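You operate a simulated robot arm through the tools that you are given. There is no shell and no other tool. Be economical: measure what you need, move in short steps, check, and stop when the job is done.

You are at the controls of a simulated two-armed robot. One attempt, no reset.

Task
Put the raspberry jam jar from the left half of the wooden top table in the cake tin there and the cherry jam jar on top of the canister there. Put the brown small cake from the head end of the long table on the top of the small turntable and the yellow small cake on the counter top by the mixer. Press the yellow button three times. Put the cleaner bottle on the left half of the wooden top table. Put the steel nozzle on the counter top by the mixer away on the far end of the long table. Take the sweet on the sealer table and put it away on the table beside the piping press. Do these in any order. Set down upright: jam jar, cleaner bottle.

The check looks at the end state, three seconds after you hand in, the way a careful person would. Anything else that was tipped, shoved, dropped, spilled or broken makes it a failure.

Robot
Two 6-joint arms with two-finger grippers on one trunk, on a base that drives. Base frame: it is fixed to the floor where the robot stands at the start and does not move with it; the origin is under the middle of the robot, x ahead of it, y to its left, z up; the surface under the hand at the start is at about z = 800. Lengths are in mm, angles in degrees, forces in N, time in s.
The left shoulder is at the start at [70, 148, 1467], the right one opposite. With the tool pointing down near the work surface each hand reaches from about 300 to 580 mm from the robot's upright axis, wherever it stands, measured 20 degrees to its own side. Places, roughly: cake tin [500, -250, 750]; canister [500, 0, 750]; cleaner bottle [0, -1500, 750]; counter top by the mixer [2200, -400, 900]; far end of the long table [-4900, 200, 800]; jam jar [500, -250, 750]; left half of the wooden top table [500, -100, 800]; small cake [-1000, 500, 750]; steel nozzle (3x3x3 cm) [1900, -100, 900]; sweet (3x3x2 cm) [-2300, 2300, 800]; table beside the piping press [-1400, -400, 800]; top of the small turntable [500, 2100, 800]; yellow button [-1400, -300, 800]. Payload 2.45 kg a hand.
Tool frame (each hand has its own): the origin (TCP) lies between the finger pads and is the grasp point; the fingertips stand 30 mm ahead of it; z points along the fingers, y is the line along which they close. The gripper opens to 106 mm. The gripper's body begins 79 mm behind the TCP.
Orientation is that of the tool frame in the base frame, as a unit quaternion [w, x, y, z]. With the fingers straight down and closing along the base's y, the tool's x points along the base's -x, its y along +y and its z along -z.

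Tools
- The arms move only by the tool arm_command. It takes "left_moves", "right_moves" or both (then of equal length, played together; a hand with none holds still); each is a list of rows, each an object (a shift or turn left out is 0, a gripper value left out holds the last) with "hand": the finger opening in cm, from 0 to 10.6; "travel": the shift along the tool's x, y, z in cm, a list of three; "angular": the turn, a rotation vector about the tool's x, y, z in degrees, a list of three. In form: [{"hand": hand, "travel": [tx, ty, tz], "angular": [ax, ay, az]}, ...]. A call has 1 to 10 rows; each row is the pose to reach, as a shift and turn from the pose commanded when the call began, along the tool's axes at that moment. Each row takes 0.2 s and may step no farther than 50 mm and 8.6 degrees from the row before; otherwise, or with a gripper value out of range, the whole call is refused. A pose out of reach is approached as far as the arm can. The call stops where the force on the tool passes 40 N (or 10 N more than at its start, if that is more) or the arm is blocked; 0.2 s more then pass. The fingers move at their own pace (about 72 mm/s each) and stop on an object; they squeeze with about 21 N. The grip force told is the motor's: it shows also when the fingers shut on nothing. Time passes only in rows, and 0.2 s behind the last, so rows that repeat a pose let the fingers close. The reply holds the time, the measured pose of the TCP, the force on the tool along the base axes, the opening and the grip force, in the units named above and with some noise, with the torque about the TCP (base axes, N m) and any sound that the robot's microphone picked up, and new pictures: "pictures" is both (left out), scene, wrist or none (wrist: the cameras of the hands that moved).
- Cameras (640 x 400 px; columns grow to the right, rows downward): "scene" is now at [118.2, -8.2, 1664.1]; the picture's right is [-0.12, -0.99, 0.00], its down [-0.85, 0.10, -0.52] and it looks along [0.52, -0.06, -0.85] (base axes); focal length 280 px, centre (320, 200). "left" rides on the left gripper at [76, 2, -106] in its tool frame; the picture's right is [-0.02, 1.00, 0.00], its down [-0.78, -0.02, -0.62] and it looks along [-0.62, -0.01, 0.78] (tool axes); focal length 247 px, centre (320, 200). "right" rides on the right gripper at [76, -2, -106] in its tool frame; the picture's right is [0.02, 1.00, 0.00], its down [-0.78, 0.02, -0.62] and it looks along [-0.62, 0.01, 0.78] (tool axes); focal length 247 px, centre (320, 200). There is no depth. A picture from a camera that has moved, and an enlarged one, comes with that camera's place and axes in the base frame and with its lens.
- move_column(by): slides the trunk up (or, below 0, down) by that many mm; the arms and the scene camera ride with it, the base frame stays. It gives what a move gives, with no picture.
- base_move(legs): drives the robot by 1 to 6 legs, each [ahead, left, turn to the left] in mm, mm and degrees, along the robot's own axes; the way and the turn of a leg run together, so that a leg with both is an arc; at most 1500 mm and 180 degrees a leg. The arms and the cameras ride along, it lands a little off, and it stops where it bumps. It gives what a move gives, and a new picture of the scene camera.
- aim_head(pan, tilt): turns the head with the scene camera to pan (to the left, within 86 degrees either way) and tilt (down, from -29 to 69), counted from straight ahead of the robot. It gives what a move gives, and a new picture of the scene camera.
- enlarge(camera, box): a new picture of the part [left, top, right, bottom] of that camera's present view, enlarged. No time passes.
- hand_in(): hands the job in; it is judged then, once.

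Go step by step. Nothing tells you exact positions but the pictures and the camera data: compare them with the known pose of the tool, close in by small moves and look again before you grip or let go. The budget is 217 turns and 260 pictures, counting those below and the enlarged ones. Unless the task says otherwise, let go and move clear before handing in.

The tools are called after "Emit:" as name(argument=value, ...) on one line, values as JSON. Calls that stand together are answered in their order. arm_command: Moves the arms, as the interface text tells. Its arguments: {"type":"object","properties":{"left_moves":{"type":"array","items":{"type":"object","properties":{"hand":{"type":"number"},"travel":{"type":"array","items":{"type":"number"}},"angular":{"type":"array","items":{"type":"number"}}}}},"right_moves":{"type":"array","items":{"type":"object","properties":{"hand":{"type":"number"},"travel":{"type":"array","items":{"type":"number"}},"angular":{"type":"array","items":{"type":"number"}}}}},"pictures":{"type":"string","enum":["both","scene","wrist","none"]}},"required":[]} The other tools are called the same way: move_column (by) slides the trunk up or down; base_move (legs) drives the base; aim_head (pan, tilt) turns the head that bears the scene camera; enlarge (camera, box) takes an enlarged picture of a part of a camera's view; hand_in () hands the job in.

At the start:

```text
time: 0.0
left_position: [594.5, 103.8, 1170.7]
left_tcp_rot: [0.0, 0.0, 1.0, -0.001]
left_force: [-0.4, -0.2, -0.4]
left_moment: [0.01, -0.03, -0.02]
left_width: 106.2
left_gripper_force: 0.0
right_position: [447.0, -283.4, 999.6]
right_tcp_rot: [0.001, 0.0, 1.0, 0.0]
right_force: [-0.7, -0.7, -0.5]
right_moment: [-0.01, 0.01, 0.03]
right_width: 106.2
right_gripper_force: 0.1
trunk travel left (down, up): [-940.0, 0.0]
robot x, y, heading: [-0.3, -2.5, 0.0]
head pan, tilt: [-6.7, 58.5]
```

scene: 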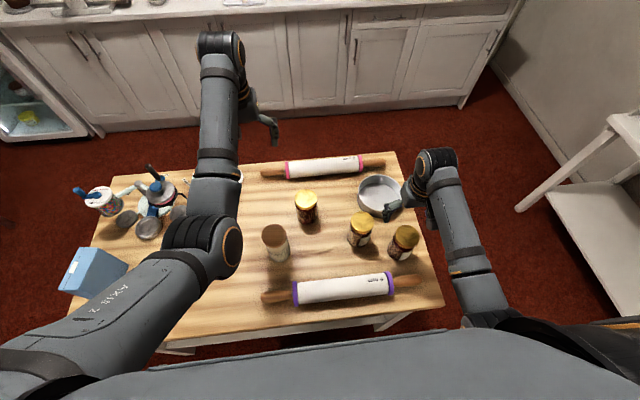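
right: 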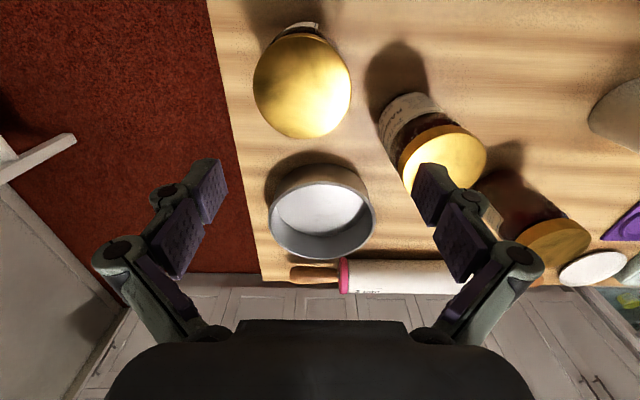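
left: 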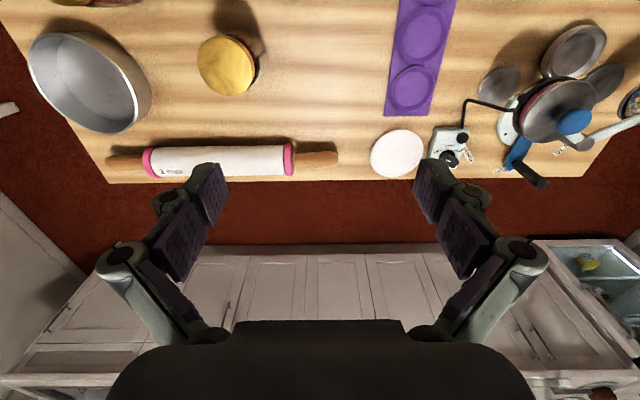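

I see a wooden table ahead with three jam jars, a canister and a cake tin. I'll zoom in on the labels first.

Emit:
enlarge(camera="scene", box=[240, 150, 440, 275])

Emit:
enlarge(camera="right", box=[230, 0, 640, 280])

```text
3.20 times, centred on (340, 212) of scene
camera zoom: at [118.2, -8.2, 1664.1], right [-0.12, -0.99, 0.0], down [-0.85, 0.1, -0.52], along [0.52, -0.06, -0.85], focal length 897 px, centre (256, 160)
```

zoom: 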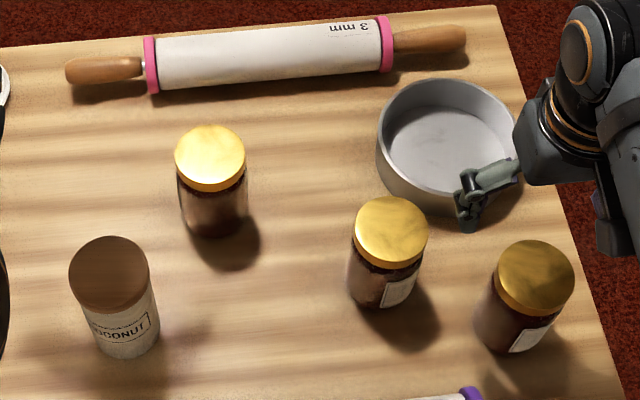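

```text
1.43 times, centred on (435, 140) of right
camera zoom: at [370.3, -284.3, 1106.8], right [-0.02, 1.0, 0.0], down [0.78, 0.02, 0.62], along [0.62, 0.01, -0.78], focal length 353 px, centre (156, 286)
```

zoom: 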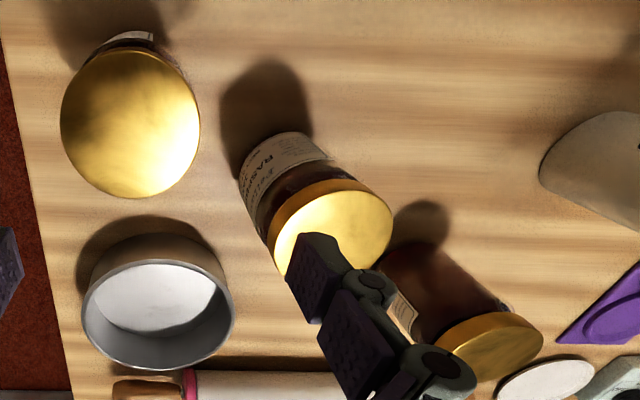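

The middle jar reads RASP…; I'll enlarge the other labels.

Emit:
enlarge(camera="scene", box=[380, 220, 428, 265])

Emit:
enlarge(camera="right", box=[460, 160, 600, 260])

```text
8.89 times, centred on (404, 242) of scene
camera zoom: at [118.2, -8.2, 1664.1], right [-0.12, -0.99, 0.0], down [-0.85, 0.1, -0.52], along [0.52, -0.06, -0.85], focal length 2491 px, centre (-427, -178)
```

zoom: 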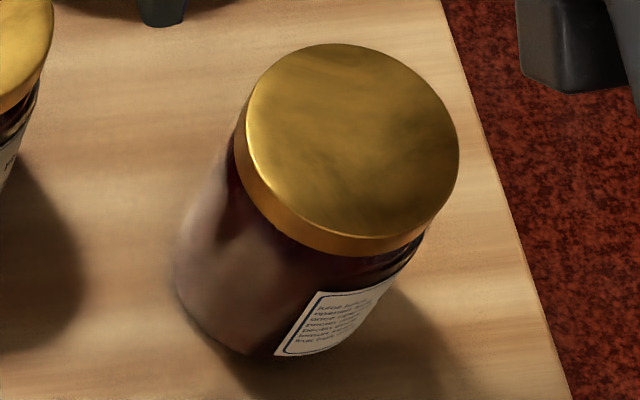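

```text
4.00 times, centred on (530, 210) of right
camera zoom: at [370.3, -284.3, 1106.8], right [-0.02, 1.0, 0.0], down [0.78, 0.02, 0.62], along [0.62, 0.01, -0.78], focal length 988 px, centre (-520, 160)
```

zoom: 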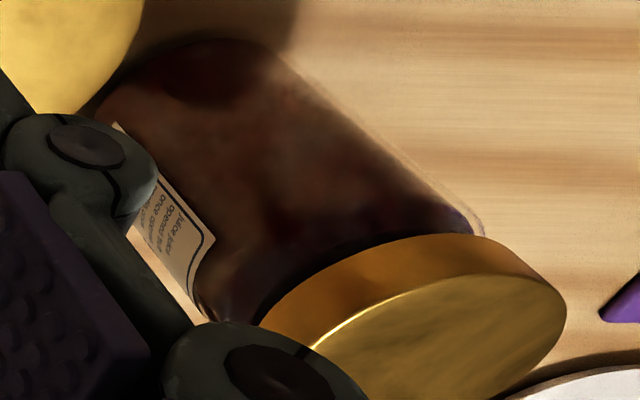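

Only back labels are visible. I'll lower the left hand and turn it so that its camera looks to the right at the jars' other sides.

Emit:
arm_command(left_moves=[{"travel": [0, 0, 2], "angular": [0, 0, 8.5]}, {"travel": [0, 0, 4], "angular": [0, 0, 17]}, {"travel": [0, 0, 6], "angular": [0, 0, 25.5]}, {"travel": [0, 0, 8], "angular": [0, 0, 34]}, {"travel": [0, 0, 10], "angular": [0, 0, 42.5]}, {"travel": [0, 0, 12], "angular": [0, 0, 51]}, {"travel": [0, 0, 14], "angular": [0, 0, 59.5]}, {"travel": [0, 0, 16], "angular": [0, 0, 68]}, {"travel": [0, 0, 18], "angular": [0, 0, 76.5]}, {"travel": [0, 0, 20], "angular": [0, 0, 85]}], pictures="wrist")

```text
time: 2.2
left_position: [595.5, 105.4, 970.6]
left_tcp_rot: [0.001, 0.677, 0.736, 0.0]
left_force: [0.5, -0.5, 0.3]
left_moment: [-0.02, 0.01, -0.02]
left_width: 105.7
left_gripper_force: 0.1
right_position: [446.3, -282.9, 999.5]
right_tcp_rot: [0.0, 0.0, 1.0, 0.0]
right_force: [0.3, -0.1, 0.2]
right_moment: [0.0, -0.01, -0.02]
right_width: 106.2
right_gripper_force: 0.0
trunk travel left (down, up): [-940.0, 0.0]
robot x, y, heading: [-1.1, 0.1, 0.1]
head pan, tilt: [-6.7, 58.5]
camera left: at [590.2, 181.2, 1076.9], right [1.0, 0.06, 0.0], down [0.05, -0.78, 0.62], along [0.04, -0.62, -0.78], focal length 247 px, centre (320, 200)
```

left: 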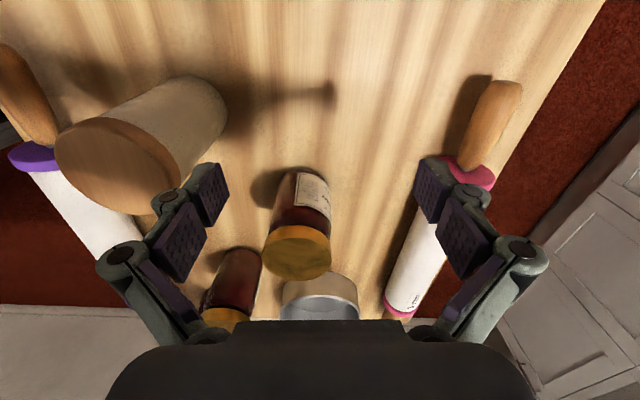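

Emit:
enlarge(camera="left", box=[260, 160, 340, 230])

```text
5.71 times, centred on (300, 195) of left
camera zoom: at [590.2, 181.2, 1076.9], right [1.0, 0.06, 0.0], down [0.05, -0.78, 0.62], along [0.04, -0.62, -0.78], focal length 1411 px, centre (434, 229)
```

zoom: 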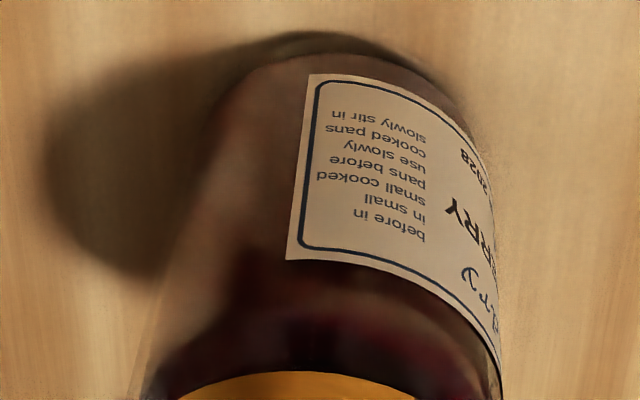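

The far jar's label ends in "RRY" and wraps round its far side. I'll turn the left hand further to read it.

Emit:
arm_command(left_moves=[{"travel": [0, 0, 0], "angular": [0, 0, 8.5]}, {"travel": [0, 0, 0], "angular": [0, 0, 17]}, {"travel": [0, 0, 0], "angular": [0, 0, 25.5]}, {"travel": [0, 0, 0], "angular": [0, 0, 34]}, {"travel": [0, 0, 0], "angular": [0, 0, 42.5]}, {"travel": [0, 0, 0], "angular": [0, 0, 51]}], pictures="wrist")

```text
time: 3.6
left_position: [593.8, 104.0, 969.8]
left_tcp_rot: [0.001, 0.927, 0.374, 0.0]
left_force: [-0.7, -0.6, 0.5]
left_moment: [-0.01, -0.01, -0.03]
left_width: 106.0
left_gripper_force: 0.0
right_position: [446.7, -283.9, 999.1]
right_tcp_rot: [-0.001, 0.0, 1.0, 0.001]
right_force: [-0.5, -0.7, 0.1]
right_moment: [0.0, 0.0, 0.01]
right_width: 106.0
right_gripper_force: 0.1
trunk travel left (down, up): [-940.0, 0.0]
robot x, y, heading: [-1.4, 2.8, 0.1]
head pan, tilt: [-6.7, 58.5]
camera left: at [649.6, 155.6, 1076.5], right [0.68, -0.74, 0.0], down [-0.58, -0.53, 0.62], along [-0.46, -0.42, -0.78], focal length 247 px, centre (320, 200)
```

left: 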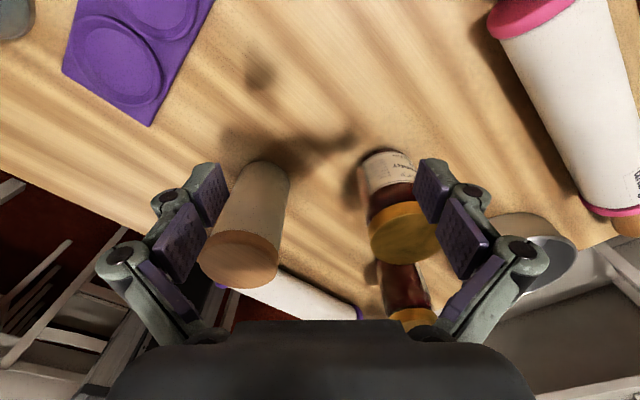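

Emit:
enlarge(camera="left", box=[350, 140, 430, 210])

```text
5.71 times, centred on (390, 175) of left
camera zoom: at [649.6, 155.6, 1076.5], right [0.68, -0.74, 0.0], down [-0.58, -0.53, 0.62], along [-0.46, -0.42, -0.78], focal length 1411 px, centre (-80, 343)
```

zoom: 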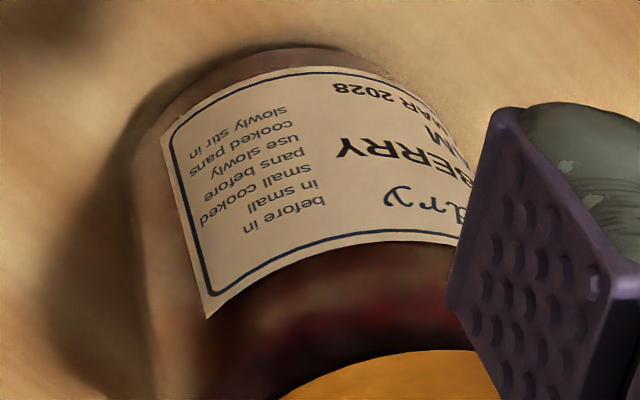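

The far jar is a "…BERRY", the middle one "RASP…", so cherry should be the right jar; I'll confirm that later. Now I place the right hand over the raspberry jar and rotate the left hand back.

Emit:
arm_command(left_moves=[{"travel": [0, 0, 0], "angular": [0, 0, -8.5]}, {"travel": [0, 0, 0], "angular": [0, 0, -17]}, {"travel": [0, 0, 0], "angular": [0, 0, -25.5]}, {"travel": [0, 0, -2], "angular": [0, 0, -34]}, {"travel": [0, 0, -4], "angular": [0, 0, -42.5]}, {"travel": [0, 0, -6], "angular": [0, 0, -51]}, {"travel": [0, 0, -8], "angular": [0, 0, -59.5]}, {"travel": [0, 0, -10], "angular": [0, 0, -68]}, {"travel": [0, 0, -12], "angular": [0, 0, -76.5]}, {"travel": [0, 0, -14], "angular": [0, 0, -85]}], right_moves=[{"travel": [-1, 3, 0]}, {"travel": [-2, 6, 0]}, {"travel": [-3.1, 10.9, 0]}, {"travel": [-3.1, 10.9, 0]}, {"travel": [-3.1, 10.9, 0]}, {"travel": [-3.1, 10.9, 0]}, {"travel": [-3.1, 10.9, 0]}, {"travel": [-3.1, 10.9, 0]}, {"travel": [-3.1, 10.9, 0]}, {"travel": [-3.1, 10.9, 0]}], pictures="both")

```text
refused: row 3 steps farther than a row can; nothing moved
```

Emit:
arm_command(left_moves=[{"travel": [0, 0, 0], "angular": [0, 0, -8.5]}, {"travel": [0, 0, 0], "angular": [0, 0, -17]}, {"travel": [0, 0, 0], "angular": [0, 0, -25.5]}, {"travel": [0, 0, -2], "angular": [0, 0, -34]}, {"travel": [0, 0, -4], "angular": [0, 0, -42.5]}, {"travel": [0, 0, -6], "angular": [0, 0, -51]}, {"travel": [0, 0, -8], "angular": [0, 0, -59.5]}, {"travel": [0, 0, -10], "angular": [0, 0, -68]}, {"travel": [0, 0, -12], "angular": [0, 0, -76.5]}, {"travel": [0, 0, -14], "angular": [0, 0, -85]}], right_moves=[{"travel": [-1, 3, 0]}, {"travel": [-2, 6, 0]}, {"travel": [-3.1, 9, 0]}, {"travel": [-3.1, 10.9, 0]}, {"travel": [-3.1, 10.9, 0]}, {"travel": [-3.1, 10.9, 0]}, {"travel": [-3.1, 10.9, 0]}, {"travel": [-3.1, 10.9, 0]}, {"travel": [-3.1, 10.9, 0]}, {"travel": [-3.1, 10.9, 0]}], pictures="both")

```text
time: 5.8
left_position: [595.0, 104.1, 1112.9]
left_tcp_rot: [0.0, 0.428, 0.904, 0.0]
left_force: [0.4, 0.4, 0.1]
left_moment: [-0.01, -0.03, -0.02]
left_width: 106.1
left_gripper_force: 0.1
right_position: [475.4, -173.2, 998.3]
right_tcp_rot: [0.001, 0.0, 1.0, 0.001]
right_force: [0.4, -1.0, -0.4]
right_moment: [-0.01, 0.02, 0.04]
right_width: 106.0
right_gripper_force: 0.0
trunk travel left (down, up): [-940.0, 0.0]
robot x, y, heading: [-0.1, -0.7, 0.2]
head pan, tilt: [-6.7, 58.5]
camera scene: at [117.9, -8.2, 1664.1], right [-0.12, -0.99, 0.0], down [-0.85, 0.1, -0.52], along [0.52, -0.06, -0.85], focal length 280 px, centre (320, 200)
camera right: at [399.9, -173.5, 1106.0], right [-0.02, 1.0, 0.0], down [0.78, 0.02, 0.62], along [0.62, 0.01, -0.78], focal length 247 px, centre (320, 200)
camera left: at [548.2, 164.0, 1219.0], right [0.79, 0.61, 0.0], down [0.48, -0.62, 0.62], along [0.38, -0.49, -0.78], focal length 247 px, centre (320, 200)
```

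scene: 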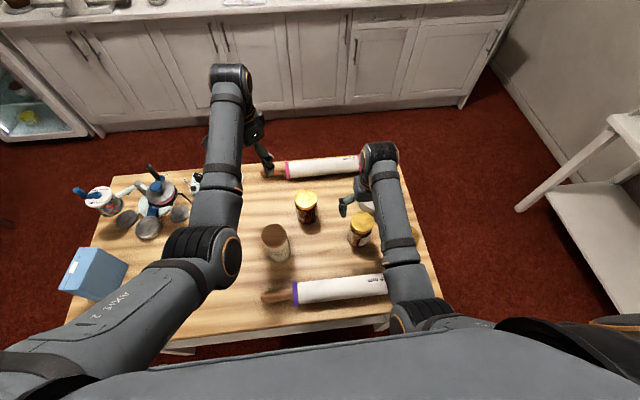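
right: 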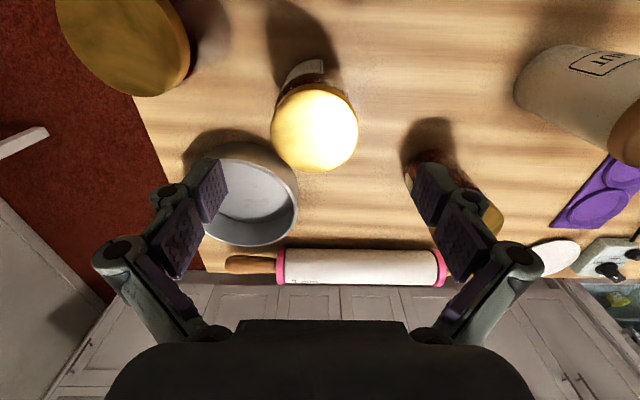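
left: 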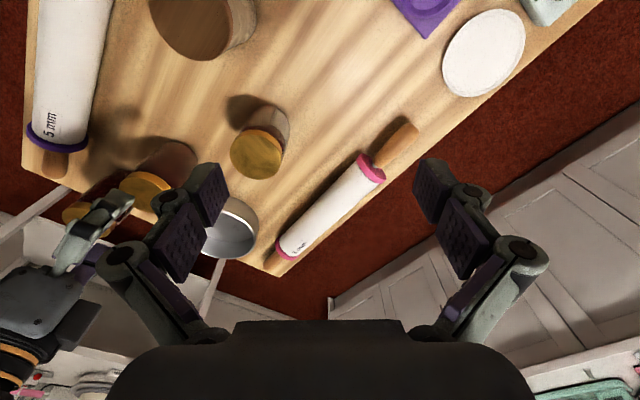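

The gripper is centred over the raspberry jar (about 476, −175). Descending and gripping.

Emit:
arm_command(right_moves=[{"travel": [0, -0.2, 3.5]}, {"travel": [0, -0.2, 7]}, {"travel": [0, -0.2, 10]}, {"travel": [0, -0.2, 10.3], "hand": 5}, {"travel": [0, -0.2, 10.3]}, {"travel": [0, -0.2, 10.3]}], pictures="wrist")

```text
time: 7.2
left_position: [595.2, 102.9, 1112.1]
left_tcp_rot: [0.0, 0.43, 0.903, 0.0]
left_force: [-0.2, 0.2, 0.0]
left_moment: [-0.04, 0.0, 0.02]
left_width: 106.2
left_gripper_force: 0.1
right_position: [475.5, -175.4, 896.4]
right_tcp_rot: [0.0, 0.0, 1.0, 0.0]
right_force: [0.6, -2.3, 0.8]
right_moment: [-0.37, -0.11, -0.03]
right_width: 68.5
right_gripper_force: 20.7
trunk travel left (down, up): [-940.0, 0.0]
robot x, y, heading: [-1.8, -4.3, 0.2]
head pan, tilt: [-6.7, 58.5]
camera right: at [400.3, -176.7, 1003.8], right [-0.02, 1.0, 0.0], down [0.78, 0.02, 0.62], along [0.62, 0.01, -0.78], focal length 247 px, centre (320, 200)
```

right: 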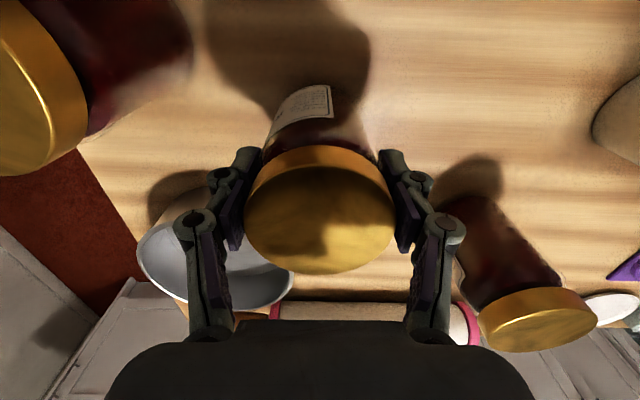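

Gripped at 68 mm. Lift, then carry toward the tin, checking reach.

Emit:
arm_command(right_moves=[{"travel": [0, 0, -4]}, {"travel": [0, 0, -8]}, {"travel": [0, 0, -11]}, {"travel": [-3, -2.5, -11]}, {"travel": [-6, -5, -11]}, {"travel": [-9, -7.5, -11]}, {"travel": [-11.5, -9.5, -11]}, {"travel": [-13.2, -10.1, -11]}, {"travel": [-13.2, -10.1, -11]}], pictures="both")

```text
time: 9.2
left_position: [595.5, 104.1, 1111.9]
left_tcp_rot: [0.0, 0.431, 0.902, 0.0]
left_force: [0.1, 0.7, -0.7]
left_moment: [0.0, -0.04, -0.01]
left_width: 106.0
left_gripper_force: 0.0
right_position: [609.4, -279.1, 1006.7]
right_tcp_rot: [0.001, 0.0, 1.0, 0.001]
right_force: [0.8, 0.6, -0.4]
right_moment: [-0.03, 0.01, -0.01]
right_width: 49.7
right_gripper_force: 0.1
trunk travel left (down, up): [-940.0, 0.0]
robot x, y, heading: [2.7, -0.2, -0.2]
head pan, tilt: [-6.7, 58.5]
camera scene: at [117.5, -8.0, 1664.1], right [-0.12, -0.99, 0.0], down [-0.85, 0.1, -0.52], along [0.52, -0.06, -0.85], focal length 280 px, centre (320, 200)
camera right: at [531.9, -279.1, 1114.1], right [-0.02, 1.0, 0.0], down [0.78, 0.02, 0.62], along [0.62, 0.01, -0.78], focal length 247 px, centre (320, 200)
```

scene: 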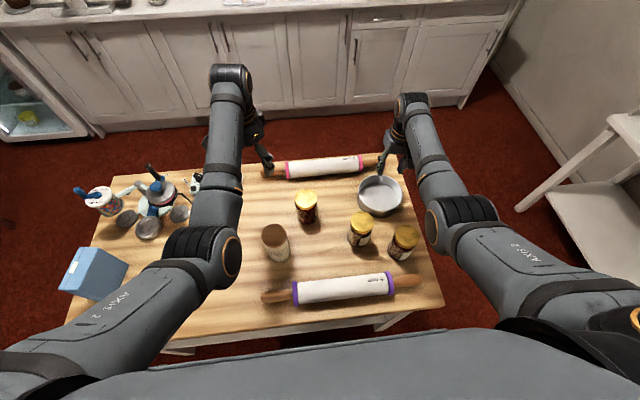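
right: 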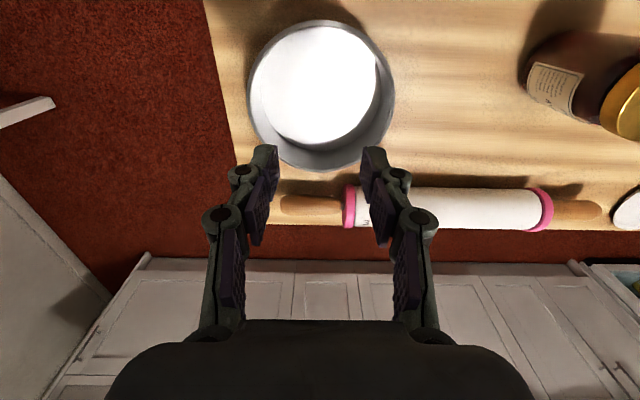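

The jar slipped out and stayed standing; the pads only caught the lid. I'll go back and grip lower and harder.

Emit:
arm_command(right_moves=[{"travel": [2, 1.5, 0], "hand": 10.6}, {"travel": [5, 4, 0]}, {"travel": [8, 6.5, 0]}, {"travel": [11, 9, 0]}, {"travel": [13.3, 10.3, 0]}, {"travel": [13.3, 10.3, 0]}], pictures="wrist")

```text
time: 10.6
left_position: [595.9, 103.9, 1113.1]
left_tcp_rot: [0.0, 0.43, 0.903, 0.0]
left_force: [0.3, 0.0, -0.1]
left_moment: [0.02, 0.02, -0.01]
left_width: 105.8
left_gripper_force: 0.0
right_position: [475.0, -175.6, 1005.3]
right_tcp_rot: [-0.001, 0.0, 1.0, 0.0]
right_force: [0.3, 1.2, 0.1]
right_moment: [0.0, 0.02, 0.0]
right_width: 106.2
right_gripper_force: 0.0
trunk travel left (down, up): [-940.0, 0.0]
robot x, y, heading: [4.0, 1.2, 0.2]
head pan, tilt: [-6.7, 58.5]
camera right: at [399.8, -176.0, 1113.3], right [-0.02, 1.0, 0.0], down [0.78, 0.02, 0.62], along [0.62, 0.01, -0.78], focal length 247 px, centre (320, 200)
```

right: 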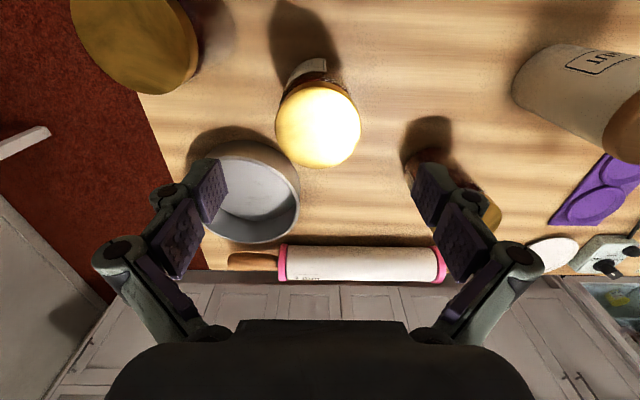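

Emit:
arm_command(right_moves=[{"travel": [0, 0, 4]}, {"travel": [0, 0, 8]}, {"travel": [0, 0, 12]}, {"travel": [0, 0, 13.5], "hand": 10.6}, {"travel": [0, 0, 13.5], "hand": 0}, {"travel": [0, 0, 13.5]}, {"travel": [0, 0, 13.5]}, {"travel": [0, 0, 13.5]}, {"travel": [0, 0, 10.5]}, {"travel": [0, 0, 10.5]}], pictures="wrist")

```text
time: 12.8
left_position: [595.7, 103.8, 1111.9]
left_tcp_rot: [0.001, 0.431, 0.902, 0.0]
left_force: [-0.4, 0.8, 0.0]
left_moment: [-0.01, 0.02, 0.01]
left_width: 105.9
left_gripper_force: 0.0
right_position: [474.2, -175.2, 901.6]
right_tcp_rot: [-0.002, 0.0, 1.0, -0.001]
right_force: [-0.2, 0.2, -6.4]
right_moment: [0.0, 0.05, -0.02]
right_width: 68.4
right_gripper_force: 21.0
trunk travel left (down, up): [-940.0, 0.0]
robot x, y, heading: [0.5, 1.8, 0.1]
head pan, tilt: [-6.7, 58.5]
camera right: at [398.9, -175.9, 1008.5], right [-0.02, 1.0, 0.0], down [0.78, 0.02, 0.62], along [0.62, 0.01, -0.78], focal length 247 px, centre (320, 200)
```

right: 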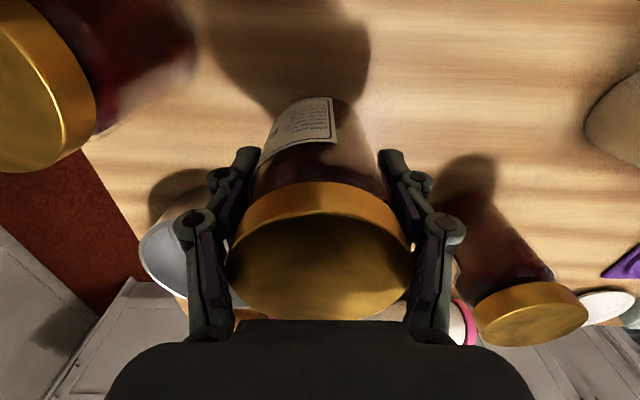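

The jar now hangs in the grip (6.4 N). Carry to the tin at about (600, −278).

Emit:
arm_command(right_moves=[{"travel": [0, 0, -4]}, {"travel": [0, 0, -8]}, {"travel": [-2.5, -2, -8]}, {"travel": [-5, -4, -8]}, {"travel": [-7.5, -6, -8]}, {"travel": [-10, -8, -8]}, {"travel": [-12.6, -10.3, -8]}, {"travel": [-12.6, -10.3, -8]}], pictures="both")

```text
time: 14.6
left_position: [597.1, 103.5, 1112.3]
left_tcp_rot: [-0.001, 0.431, 0.902, 0.0]
left_force: [-0.1, 0.7, -0.4]
left_moment: [-0.02, 0.0, 0.0]
left_width: 106.2
left_gripper_force: 0.0
right_position: [602.2, -279.8, 979.8]
right_tcp_rot: [0.0, 0.0, 1.0, 0.0]
right_force: [-0.5, -0.5, -6.4]
right_moment: [-0.01, 0.02, -0.05]
right_width: 68.4
right_gripper_force: 20.8
trunk travel left (down, up): [-940.0, 0.0]
robot x, y, heading: [-1.5, 3.1, 0.2]
head pan, tilt: [-6.7, 58.5]
camera scene: at [118.6, -8.4, 1664.0], right [-0.12, -0.99, 0.0], down [-0.85, 0.1, -0.52], along [0.52, -0.06, -0.85], focal length 280 px, centre (320, 200)
camera right: at [526.4, -279.6, 1086.3], right [-0.02, 1.0, 0.0], down [0.78, 0.02, 0.62], along [0.62, 0.01, -0.78], focal length 247 px, centre (320, 200)
```

scene: 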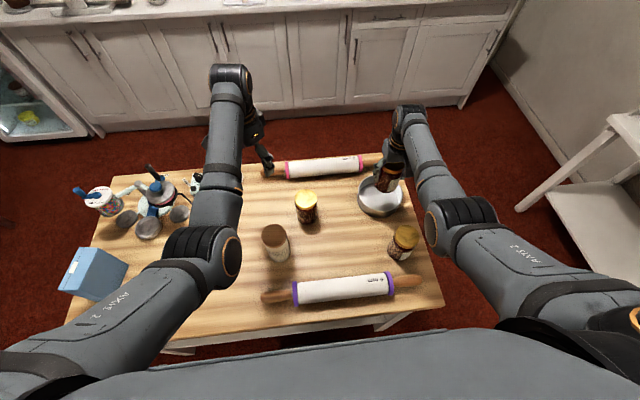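
right: 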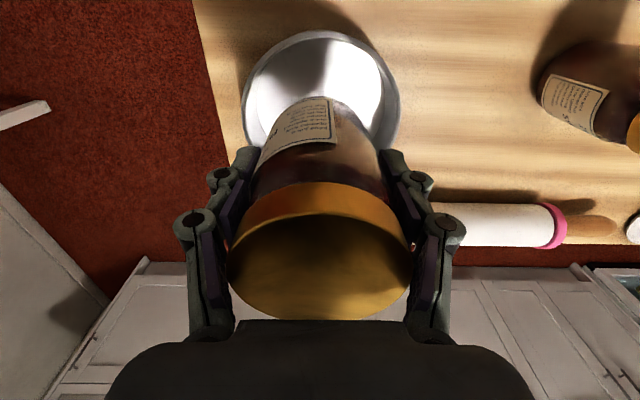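

Emit:
arm_command(right_moves=[{"travel": [0.1, 0.1, 3]}, {"travel": [0.1, 0.1, 6]}, {"travel": [0.1, 0.1, 8.5]}, {"travel": [0.1, 0.1, 9.8]}, {"travel": [0.1, 0.1, 9.8]}], pictures="both")

```text
time: 15.8
left_position: [597.4, 103.4, 1111.9]
left_tcp_rot: [-0.001, 0.431, 0.903, 0.0]
left_force: [0.1, -0.9, 0.2]
left_moment: [0.02, 0.0, 0.05]
left_width: 106.1
left_gripper_force: 0.1
right_position: [586.6, -272.7, 902.5]
right_tcp_rot: [-0.001, 0.0, 1.0, 0.0]
right_force: [0.0, 0.2, -0.4]
right_moment: [-0.01, 0.08, -0.02]
right_width: 68.5
right_gripper_force: 20.9
right hand out of reach, approached as far as the arm can: row 2, 3, 4, 5
trunk travel left (down, up): [-940.0, 0.0]
robot x, y, heading: [-0.4, -0.0, -0.2]
head pan, tilt: [-6.7, 58.5]
camera scene: at [120.8, -8.5, 1663.8], right [-0.12, -0.99, 0.0], down [-0.85, 0.1, -0.52], along [0.52, -0.06, -0.85], focal length 280 px, centre (320, 200)
camera right: at [510.5, -274.0, 1009.6], right [-0.02, 1.0, 0.0], down [0.78, 0.02, 0.62], along [0.62, 0.01, -0.78], focal length 247 px, centre (320, 200)
```

scene: 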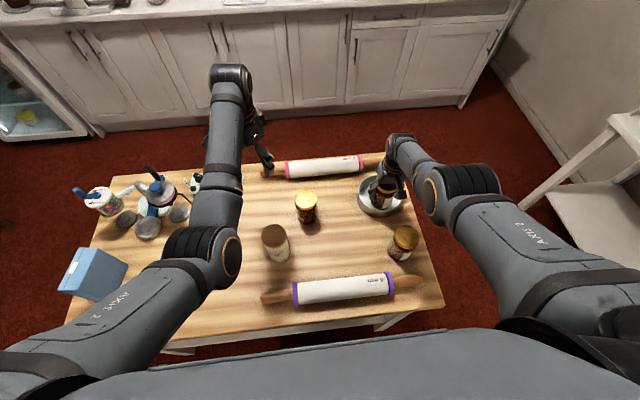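
right: 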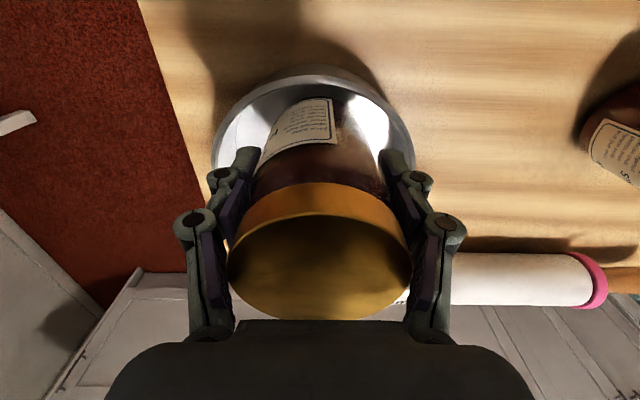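

Emit:
enlarge(camera="scene", box=[335, 140, 435, 225])

Emit:
enlarge(camera="right", box=[200, 50, 430, 200])

```text
4.71 times, centred on (385, 182) of scene
camera zoom: at [120.8, -8.5, 1663.8], right [-0.12, -0.99, 0.0], down [-0.85, 0.1, -0.52], along [0.52, -0.06, -0.85], focal length 1319 px, centre (14, 282)
```

zoom: 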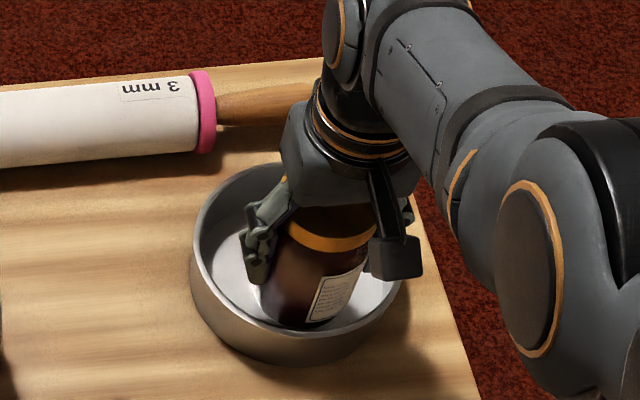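

```text
2.67 times, centred on (315, 125) of right
camera zoom: at [510.5, -274.0, 1009.6], right [-0.02, 1.0, 0.0], down [0.78, 0.02, 0.62], along [0.62, 0.01, -0.78], focal length 659 px, centre (333, 400)
```

zoom: 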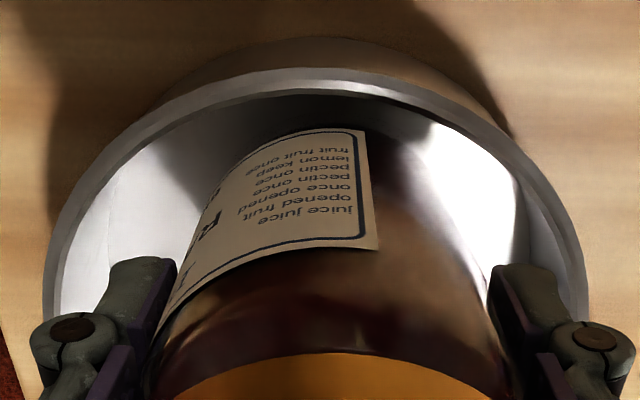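

Reach ran out before the jar was down. I'll raise it again and then drive the base a little forward.

Emit:
arm_command(right_moves=[{"travel": [0, 0, -3]}, {"travel": [0, 0, -6]}, {"travel": [0, 0, -9]}, {"travel": [0, 0, -9.8]}], pictures="none")

```text
time: 16.8
left_position: [596.6, 104.4, 1111.4]
left_tcp_rot: [-0.001, 0.43, 0.903, 0.001]
left_force: [-0.4, -0.2, -0.8]
left_moment: [0.0, -0.01, -0.02]
left_width: 106.0
left_gripper_force: 0.1
right_position: [625.6, -278.8, 977.4]
right_tcp_rot: [-0.002, 0.001, 1.0, 0.001]
right_force: [-0.2, -0.3, -6.1]
right_moment: [-0.02, 0.01, 0.0]
right_width: 68.2
right_gripper_force: 20.7
right hand out of reach, approached as far as the arm can: row 1, 2, 3, 4
trunk travel left (down, up): [-940.0, 0.0]
robot x, y, heading: [1.8, 0.6, -0.1]
head pan, tilt: [-6.7, 58.5]
```

Emit:
base_move(legs=[[70, 0, 0]])

Emit:
enlarge(camera="right", box=[120, 0, 520, 250])

```text
time: 17.8
left_position: [660.8, 102.6, 1116.0]
left_tcp_rot: [0.002, 0.431, 0.902, 0.001]
left_force: [-1.1, 0.1, 0.1]
left_moment: [-0.04, -0.05, -0.02]
left_width: 105.8
left_gripper_force: 0.0
right_position: [689.1, -278.6, 983.4]
right_tcp_rot: [0.003, 0.0, 1.0, 0.0]
right_force: [-1.2, 0.2, -5.6]
right_moment: [-0.01, -0.07, 0.0]
right_width: 68.4
right_gripper_force: 20.9
trunk travel left (down, up): [-940.0, 0.0]
robot x, y, heading: [72.1, 0.2, -0.2]
head pan, tilt: [-6.7, 58.5]
camera scene: at [178.1, -8.7, 1665.0], right [-0.12, -0.99, 0.0], down [-0.84, 0.1, -0.53], along [0.52, -0.06, -0.85], focal length 280 px, centre (320, 200)
```

scene: 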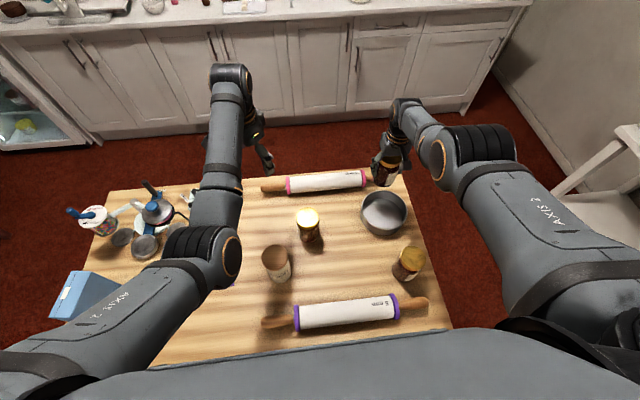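

```text
1.60 times, centred on (320, 125) of right
camera zoom: at [613.0, -279.4, 1089.1], right [-0.02, 1.0, 0.0], down [0.78, 0.02, 0.63], along [0.63, 0.01, -0.78], focal length 395 px, centre (320, 320)
```

zoom: 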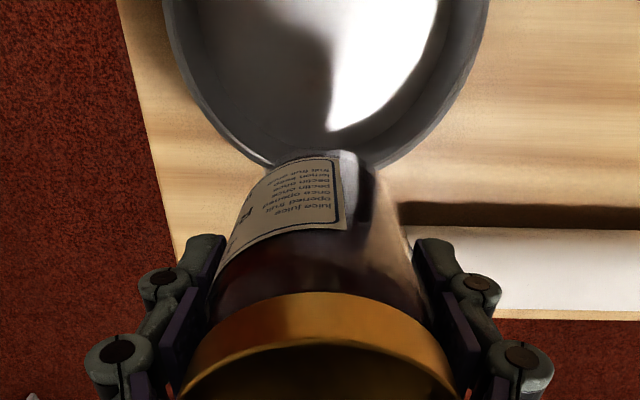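

The tin's centre works out to about (615, −276) with a low rim near z 830, so the jar had touched the near rim. Move back over it and lower.

Emit:
arm_command(right_moves=[{"travel": [2.5, 0.1, 0]}, {"travel": [5, 0.3, 0]}, {"travel": [7.4, 0.3, 0]}, {"travel": [7.4, 0.3, 2]}, {"travel": [7.4, 0.3, 4]}, {"travel": [7.4, 0.3, 4]}], pictures="both")

```text
time: 19.2
left_position: [660.7, 104.9, 1115.1]
left_tcp_rot: [0.002, 0.431, 0.902, 0.001]
left_force: [0.4, 0.4, -0.1]
left_moment: [-0.01, 0.01, -0.01]
left_width: 106.0
left_gripper_force: 0.1
right_position: [654.8, -278.8, 918.0]
right_tcp_rot: [0.003, 0.001, 1.0, -0.001]
right_force: [-2.9, -7.7, 35.1]
right_moment: [-0.17, -0.75, -0.1]
right_width: 68.5
right_gripper_force: 20.8
right hand out of reach, approached as far as the arm can: row 1, 2, 3, 4, 5, 6
trunk travel left (down, up): [-940.0, 0.0]
robot x, y, heading: [69.4, 1.9, -0.2]
head pan, tilt: [-6.7, 58.5]
camera scene: at [182.0, -6.8, 1665.3], right [-0.12, -0.99, 0.0], down [-0.84, 0.1, -0.53], along [0.52, -0.06, -0.85], focal length 280 px, centre (320, 200)
camera right: at [579.4, -279.3, 1024.0], right [-0.02, 1.0, 0.0], down [0.78, 0.02, 0.63], along [0.63, 0.01, -0.78], focal length 247 px, centre (320, 200)
```

scene: 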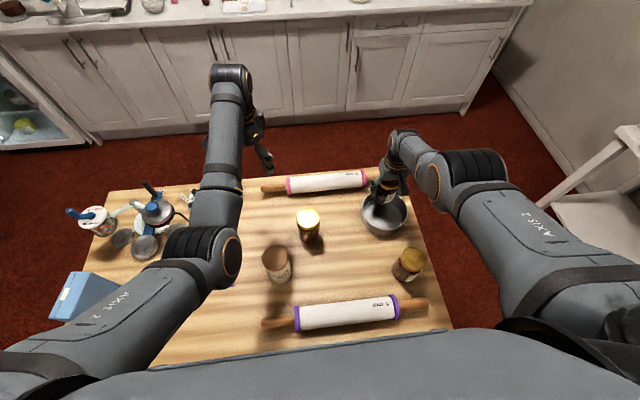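
right: 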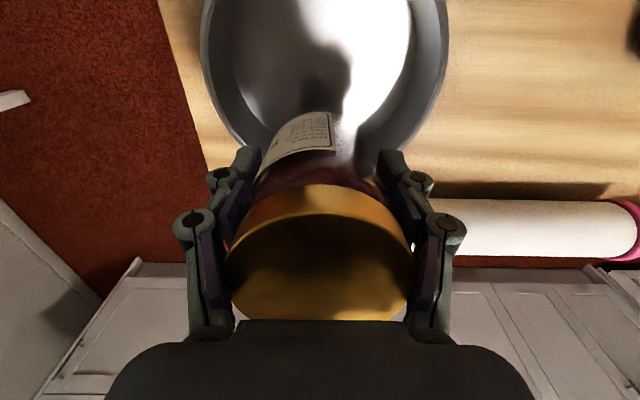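

The arm is at an awkward reach limit and the jar is pressing on the rim. Raise straight up and pull back toward me.

Emit:
arm_command(right_moves=[{"travel": [0, 0, -3]}, {"travel": [0, 0, -6]}, {"travel": [0, 0, -9]}, {"travel": [0, 0, -12]}, {"travel": [3, 0, -12]}, {"travel": [6, 0, -12]}, {"travel": [9, 0, -12]}, {"travel": [12, 0, -12]}, {"travel": [12, 0, -12]}], pictures="both")

```text
time: 21.2
left_position: [667.9, 102.9, 1112.4]
left_tcp_rot: [0.0, 0.432, 0.902, 0.0]
left_force: [0.3, 0.3, -0.1]
left_moment: [-0.02, 0.01, -0.01]
left_width: 106.0
left_gripper_force: 0.0
right_position: [684.4, -306.2, 964.1]
right_tcp_rot: [-0.001, 0.0, 1.0, 0.0]
right_force: [0.7, 1.0, -6.4]
right_moment: [-0.04, 0.1, 0.01]
right_width: 68.3
right_gripper_force: 20.9
right hand out of reach, approached as far as the arm can: row 1, 2, 3, 4, 5, 6, 7, 8, 9
trunk travel left (down, up): [-940.0, 0.0]
robot x, y, heading: [70.1, -1.2, 0.1]
head pan, tilt: [-6.7, 58.5]
camera scene: at [190.0, -8.4, 1664.0], right [-0.12, -0.99, 0.0], down [-0.85, 0.1, -0.52], along [0.52, -0.06, -0.85], focal length 280 px, centre (320, 200)
camera right: at [609.7, -306.5, 1071.3], right [-0.02, 1.0, 0.0], down [0.79, 0.02, 0.62], along [0.62, 0.01, -0.79], focal length 247 px, centre (320, 200)
```

scene: 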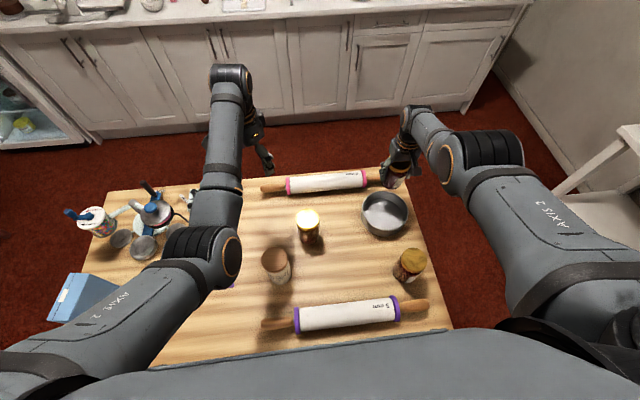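
right: 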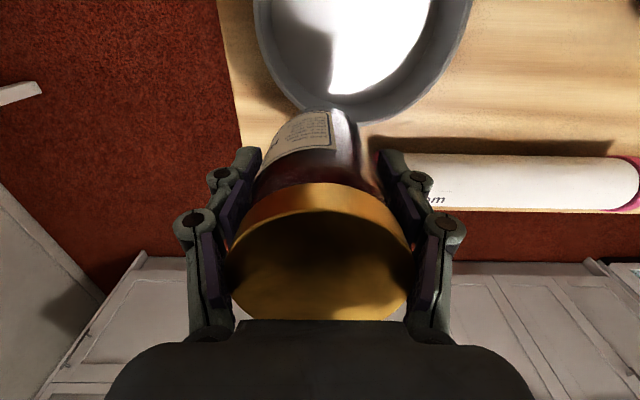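

The arm is stuck near its limit; I'll pull the hand well back toward the robot at this height.

Emit:
arm_command(right_moves=[{"travel": [3, 0, -1]}, {"travel": [6, 0, -2]}, {"travel": [9, 0, -3]}, {"travel": [12, 0, -3]}, {"travel": [15, 0, -3]}, {"travel": [18, 0, -3]}, {"travel": [18, 0, -3]}], pictures="scene")

```text
time: 23.0
left_position: [664.0, 103.8, 1112.0]
left_tcp_rot: [0.001, 0.431, 0.903, 0.0]
left_force: [0.0, -0.2, -0.1]
left_moment: [0.05, 0.04, -0.01]
left_width: 105.9
left_gripper_force: 0.0
right_position: [654.0, -337.2, 920.5]
right_tcp_rot: [0.009, -0.001, 1.0, -0.002]
right_force: [-2.9, -1.9, 24.9]
right_moment: [-0.44, 0.54, 0.06]
right_width: 69.1
right_gripper_force: 20.6
right hand out of reach, approached as far as the arm can: row 1, 2, 3, 4, 5, 6, 7
trunk travel left (down, up): [-940.0, 0.0]
robot x, y, heading: [69.6, 4.7, 0.2]
head pan, tilt: [-6.7, 58.5]
stopped in row 7 (right hand): the force on the tool passed its limit at 42 N (the readings are from after the stop); the commanded pose is now the measured one
camera scene: at [185.6, -6.8, 1664.4], right [-0.12, -0.99, 0.0], down [-0.85, 0.1, -0.52], along [0.52, -0.06, -0.85], focal length 280 px, centre (320, 200)
```

scene: 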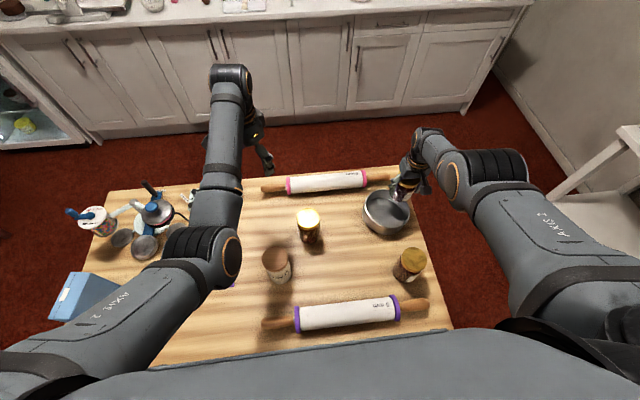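

Emit:
arm_command(right_moves=[{"travel": [0, 0, -1]}, {"travel": [0, 0, -2]}, {"travel": [0, 0, -3]}, {"travel": [0, 0, -4]}], pictures="both")

```text
time: 24.0
left_position: [668.6, 103.7, 1111.7]
left_tcp_rot: [-0.001, 0.43, 0.903, -0.001]
left_force: [0.6, 0.5, 0.7]
left_moment: [0.0, -0.03, 0.0]
left_width: 106.0
left_gripper_force: 0.1
right_position: [668.4, -341.9, 940.0]
right_tcp_rot: [0.004, 0.0, 1.0, 0.001]
right_force: [0.9, 0.3, -7.8]
right_moment: [-0.01, 0.11, -0.01]
right_width: 68.5
right_gripper_force: 21.3
right hand out of reach, approached as far as the arm can: row 1, 2, 3, 4
trunk travel left (down, up): [-940.0, 0.0]
robot x, y, heading: [71.6, 5.2, 0.0]
head pan, tilt: [-6.7, 58.5]
camera scene: at [191.0, -8.3, 1663.9], right [-0.12, -0.99, 0.0], down [-0.85, 0.1, -0.52], along [0.52, -0.06, -0.85], focal length 280 px, centre (320, 200)
camera right: at [591.5, -341.8, 1046.4], right [-0.02, 1.0, 0.0], down [0.78, 0.02, 0.63], along [0.63, 0.01, -0.78], focal length 247 px, centre (320, 200)
```

scene: 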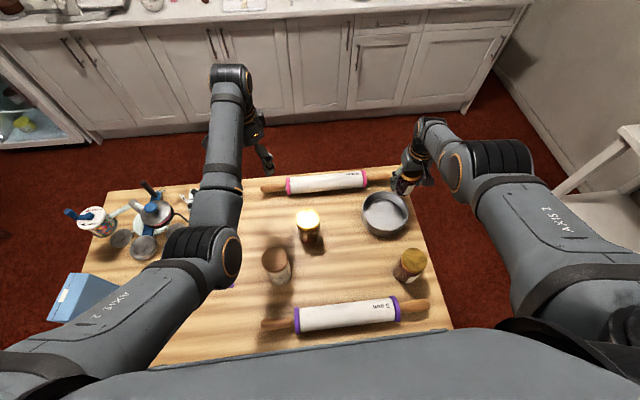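
right: 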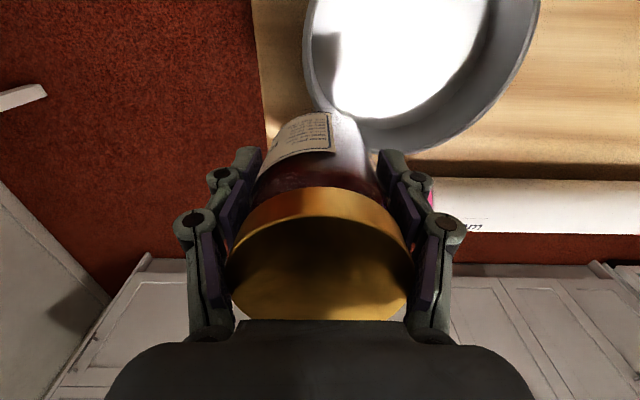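

The hand slides along a reach boundary, so I'll hold the arm still and use the base and column instead: shift the base about (−52, +65) to put the jar over the tin at (616, −277).

Emit:
base_move(legs=[[-52, 65, 0]])

Emit:
enlarge(camera="right", box=[160, 0, 480, 200])

Emit:
enlarge(camera="scene", box=[335, 140, 455, 240])

```text
time: 25.1
left_position: [620.0, 157.4, 1108.9]
left_tcp_rot: [-0.003, 0.433, 0.902, 0.001]
left_force: [0.3, -0.9, 0.4]
left_moment: [0.07, 0.03, -0.03]
left_width: 106.0
left_gripper_force: 0.0
right_position: [617.8, -287.9, 936.1]
right_tcp_rot: [0.001, 0.003, 1.0, 0.003]
right_force: [1.2, -0.9, -7.4]
right_moment: [0.03, 0.13, -0.02]
right_width: 68.1
right_gripper_force: 20.7
trunk travel left (down, up): [-940.0, 0.0]
robot x, y, heading: [19.8, 62.5, -0.0]
head pan, tilt: [-6.7, 58.5]
camera scene: at [145.4, 44.0, 1663.2], right [-0.12, -0.99, 0.0], down [-0.85, 0.11, -0.52], along [0.51, -0.06, -0.86], focal length 280 px, centre (320, 200)
```

scene: 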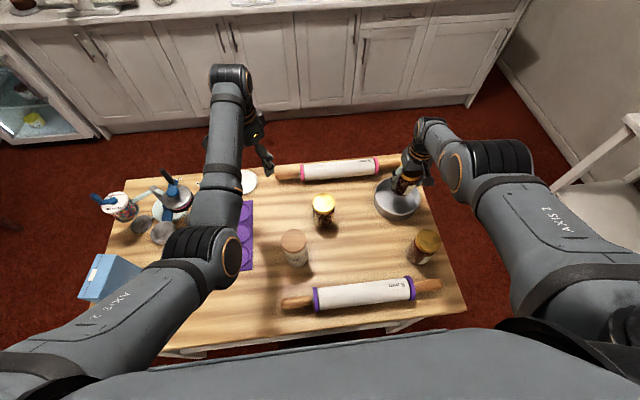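

```text
2.00 times, centred on (320, 100) of right
camera zoom: at [542.1, -288.1, 1042.4], right [-0.02, 1.0, 0.0], down [0.78, 0.01, 0.62], along [0.62, 0.01, -0.78], focal length 494 px, centre (320, 400)
```

zoom: 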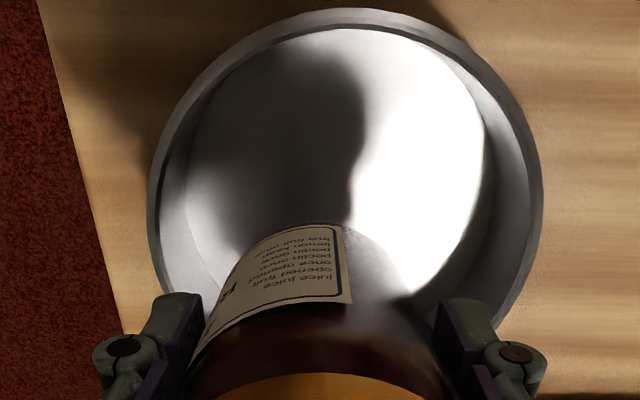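

```text
4.00 times, centred on (395, 190) of scene
camera zoom: at [145.4, 44.0, 1663.2], right [-0.12, -0.99, 0.0], down [-0.85, 0.11, -0.52], along [0.51, -0.06, -0.86], focal length 1121 px, centre (20, 240)
```

zoom: 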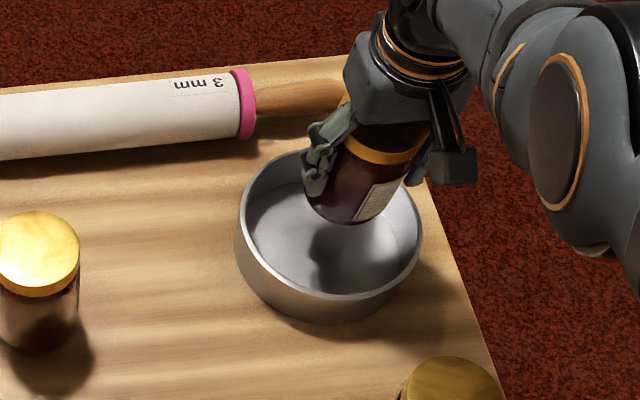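

Emit:
base_move(legs=[[0, 12, 0]])

Emit:
move_column(by=-45)

Emit:
enlarge(camera="right", box=[160, 0, 480, 200])

```text
time: 25.8
left_position: [615.0, 170.3, 1111.9]
left_tcp_rot: [-0.001, 0.433, 0.901, 0.0]
left_force: [-0.3, -0.4, 0.1]
left_moment: [0.05, -0.01, -0.04]
left_width: 106.1
left_gripper_force: 0.0
right_position: [614.5, -273.1, 939.2]
right_tcp_rot: [0.004, 0.001, 1.0, 0.0]
right_force: [-0.1, -0.4, -6.4]
right_moment: [0.03, 0.03, 0.01]
right_width: 68.4
right_gripper_force: 21.3
trunk travel left (down, up): [-940.0, 0.0]
robot x, y, heading: [19.2, 76.1, -0.5]
head pan, tilt: [-6.7, 58.5]
camera scene: at [138.5, 59.5, 1663.9], right [-0.12, -0.99, 0.0], down [-0.85, 0.11, -0.52], along [0.52, -0.06, -0.85], focal length 280 px, centre (320, 200)
```

scene: 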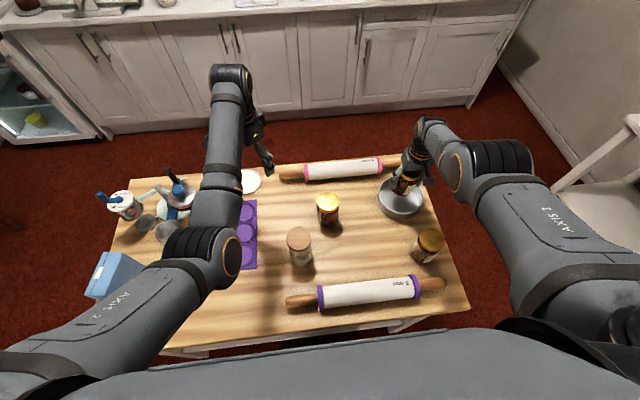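

```text
time: 26.7
left_position: [615.5, 174.7, 1066.9]
left_tcp_rot: [0.0, 0.433, 0.901, 0.0]
left_force: [-0.2, 0.4, 0.1]
left_moment: [-0.03, -0.04, -0.02]
left_width: 106.2
left_gripper_force: 0.1
right_position: [614.3, -270.9, 894.9]
right_tcp_rot: [0.003, 0.002, 1.0, -0.001]
right_force: [-0.5, -0.9, -6.4]
right_moment: [-0.01, 0.06, -0.04]
right_width: 68.4
right_gripper_force: 21.0
trunk travel left (down, up): [-895.0, 45.0]
robot x, y, heading: [16.6, 75.1, -0.3]
head pan, tilt: [-6.7, 58.5]
```

```text
2.00 times, centred on (320, 100) of right
camera zoom: at [537.4, -271.2, 1002.0], right [-0.02, 1.0, 0.0], down [0.78, 0.01, 0.63], along [0.63, 0.01, -0.78], focal length 494 px, centre (320, 400)
```

zoom: 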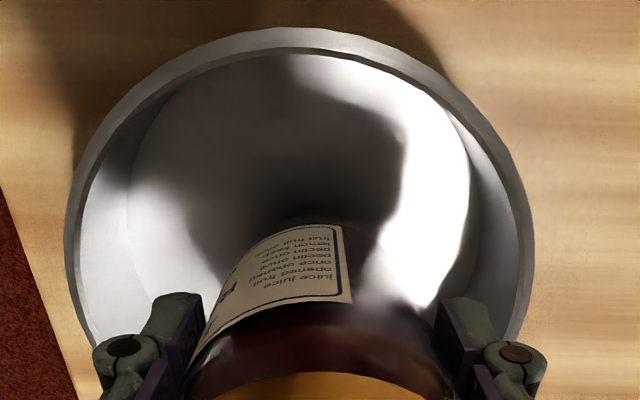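

The jar is inside the tin rim. Lower further until it touches the floor.

Emit:
move_column(by=-19)

```text
time: 27.3
left_position: [615.2, 173.7, 1047.6]
left_tcp_rot: [0.0, 0.433, 0.901, -0.001]
left_force: [-0.4, -0.2, 0.3]
left_moment: [-0.05, -0.01, 0.0]
left_width: 105.9
left_gripper_force: 0.1
right_position: [614.2, -272.0, 876.0]
right_tcp_rot: [0.005, 0.002, 1.0, -0.001]
right_force: [0.5, 0.1, -6.1]
right_moment: [-0.02, 0.05, -0.02]
right_width: 68.6
right_gripper_force: 21.8
trunk travel left (down, up): [-876.0, 64.0]
robot x, y, heading: [18.5, 71.1, -0.4]
head pan, tilt: [-6.7, 58.5]
```

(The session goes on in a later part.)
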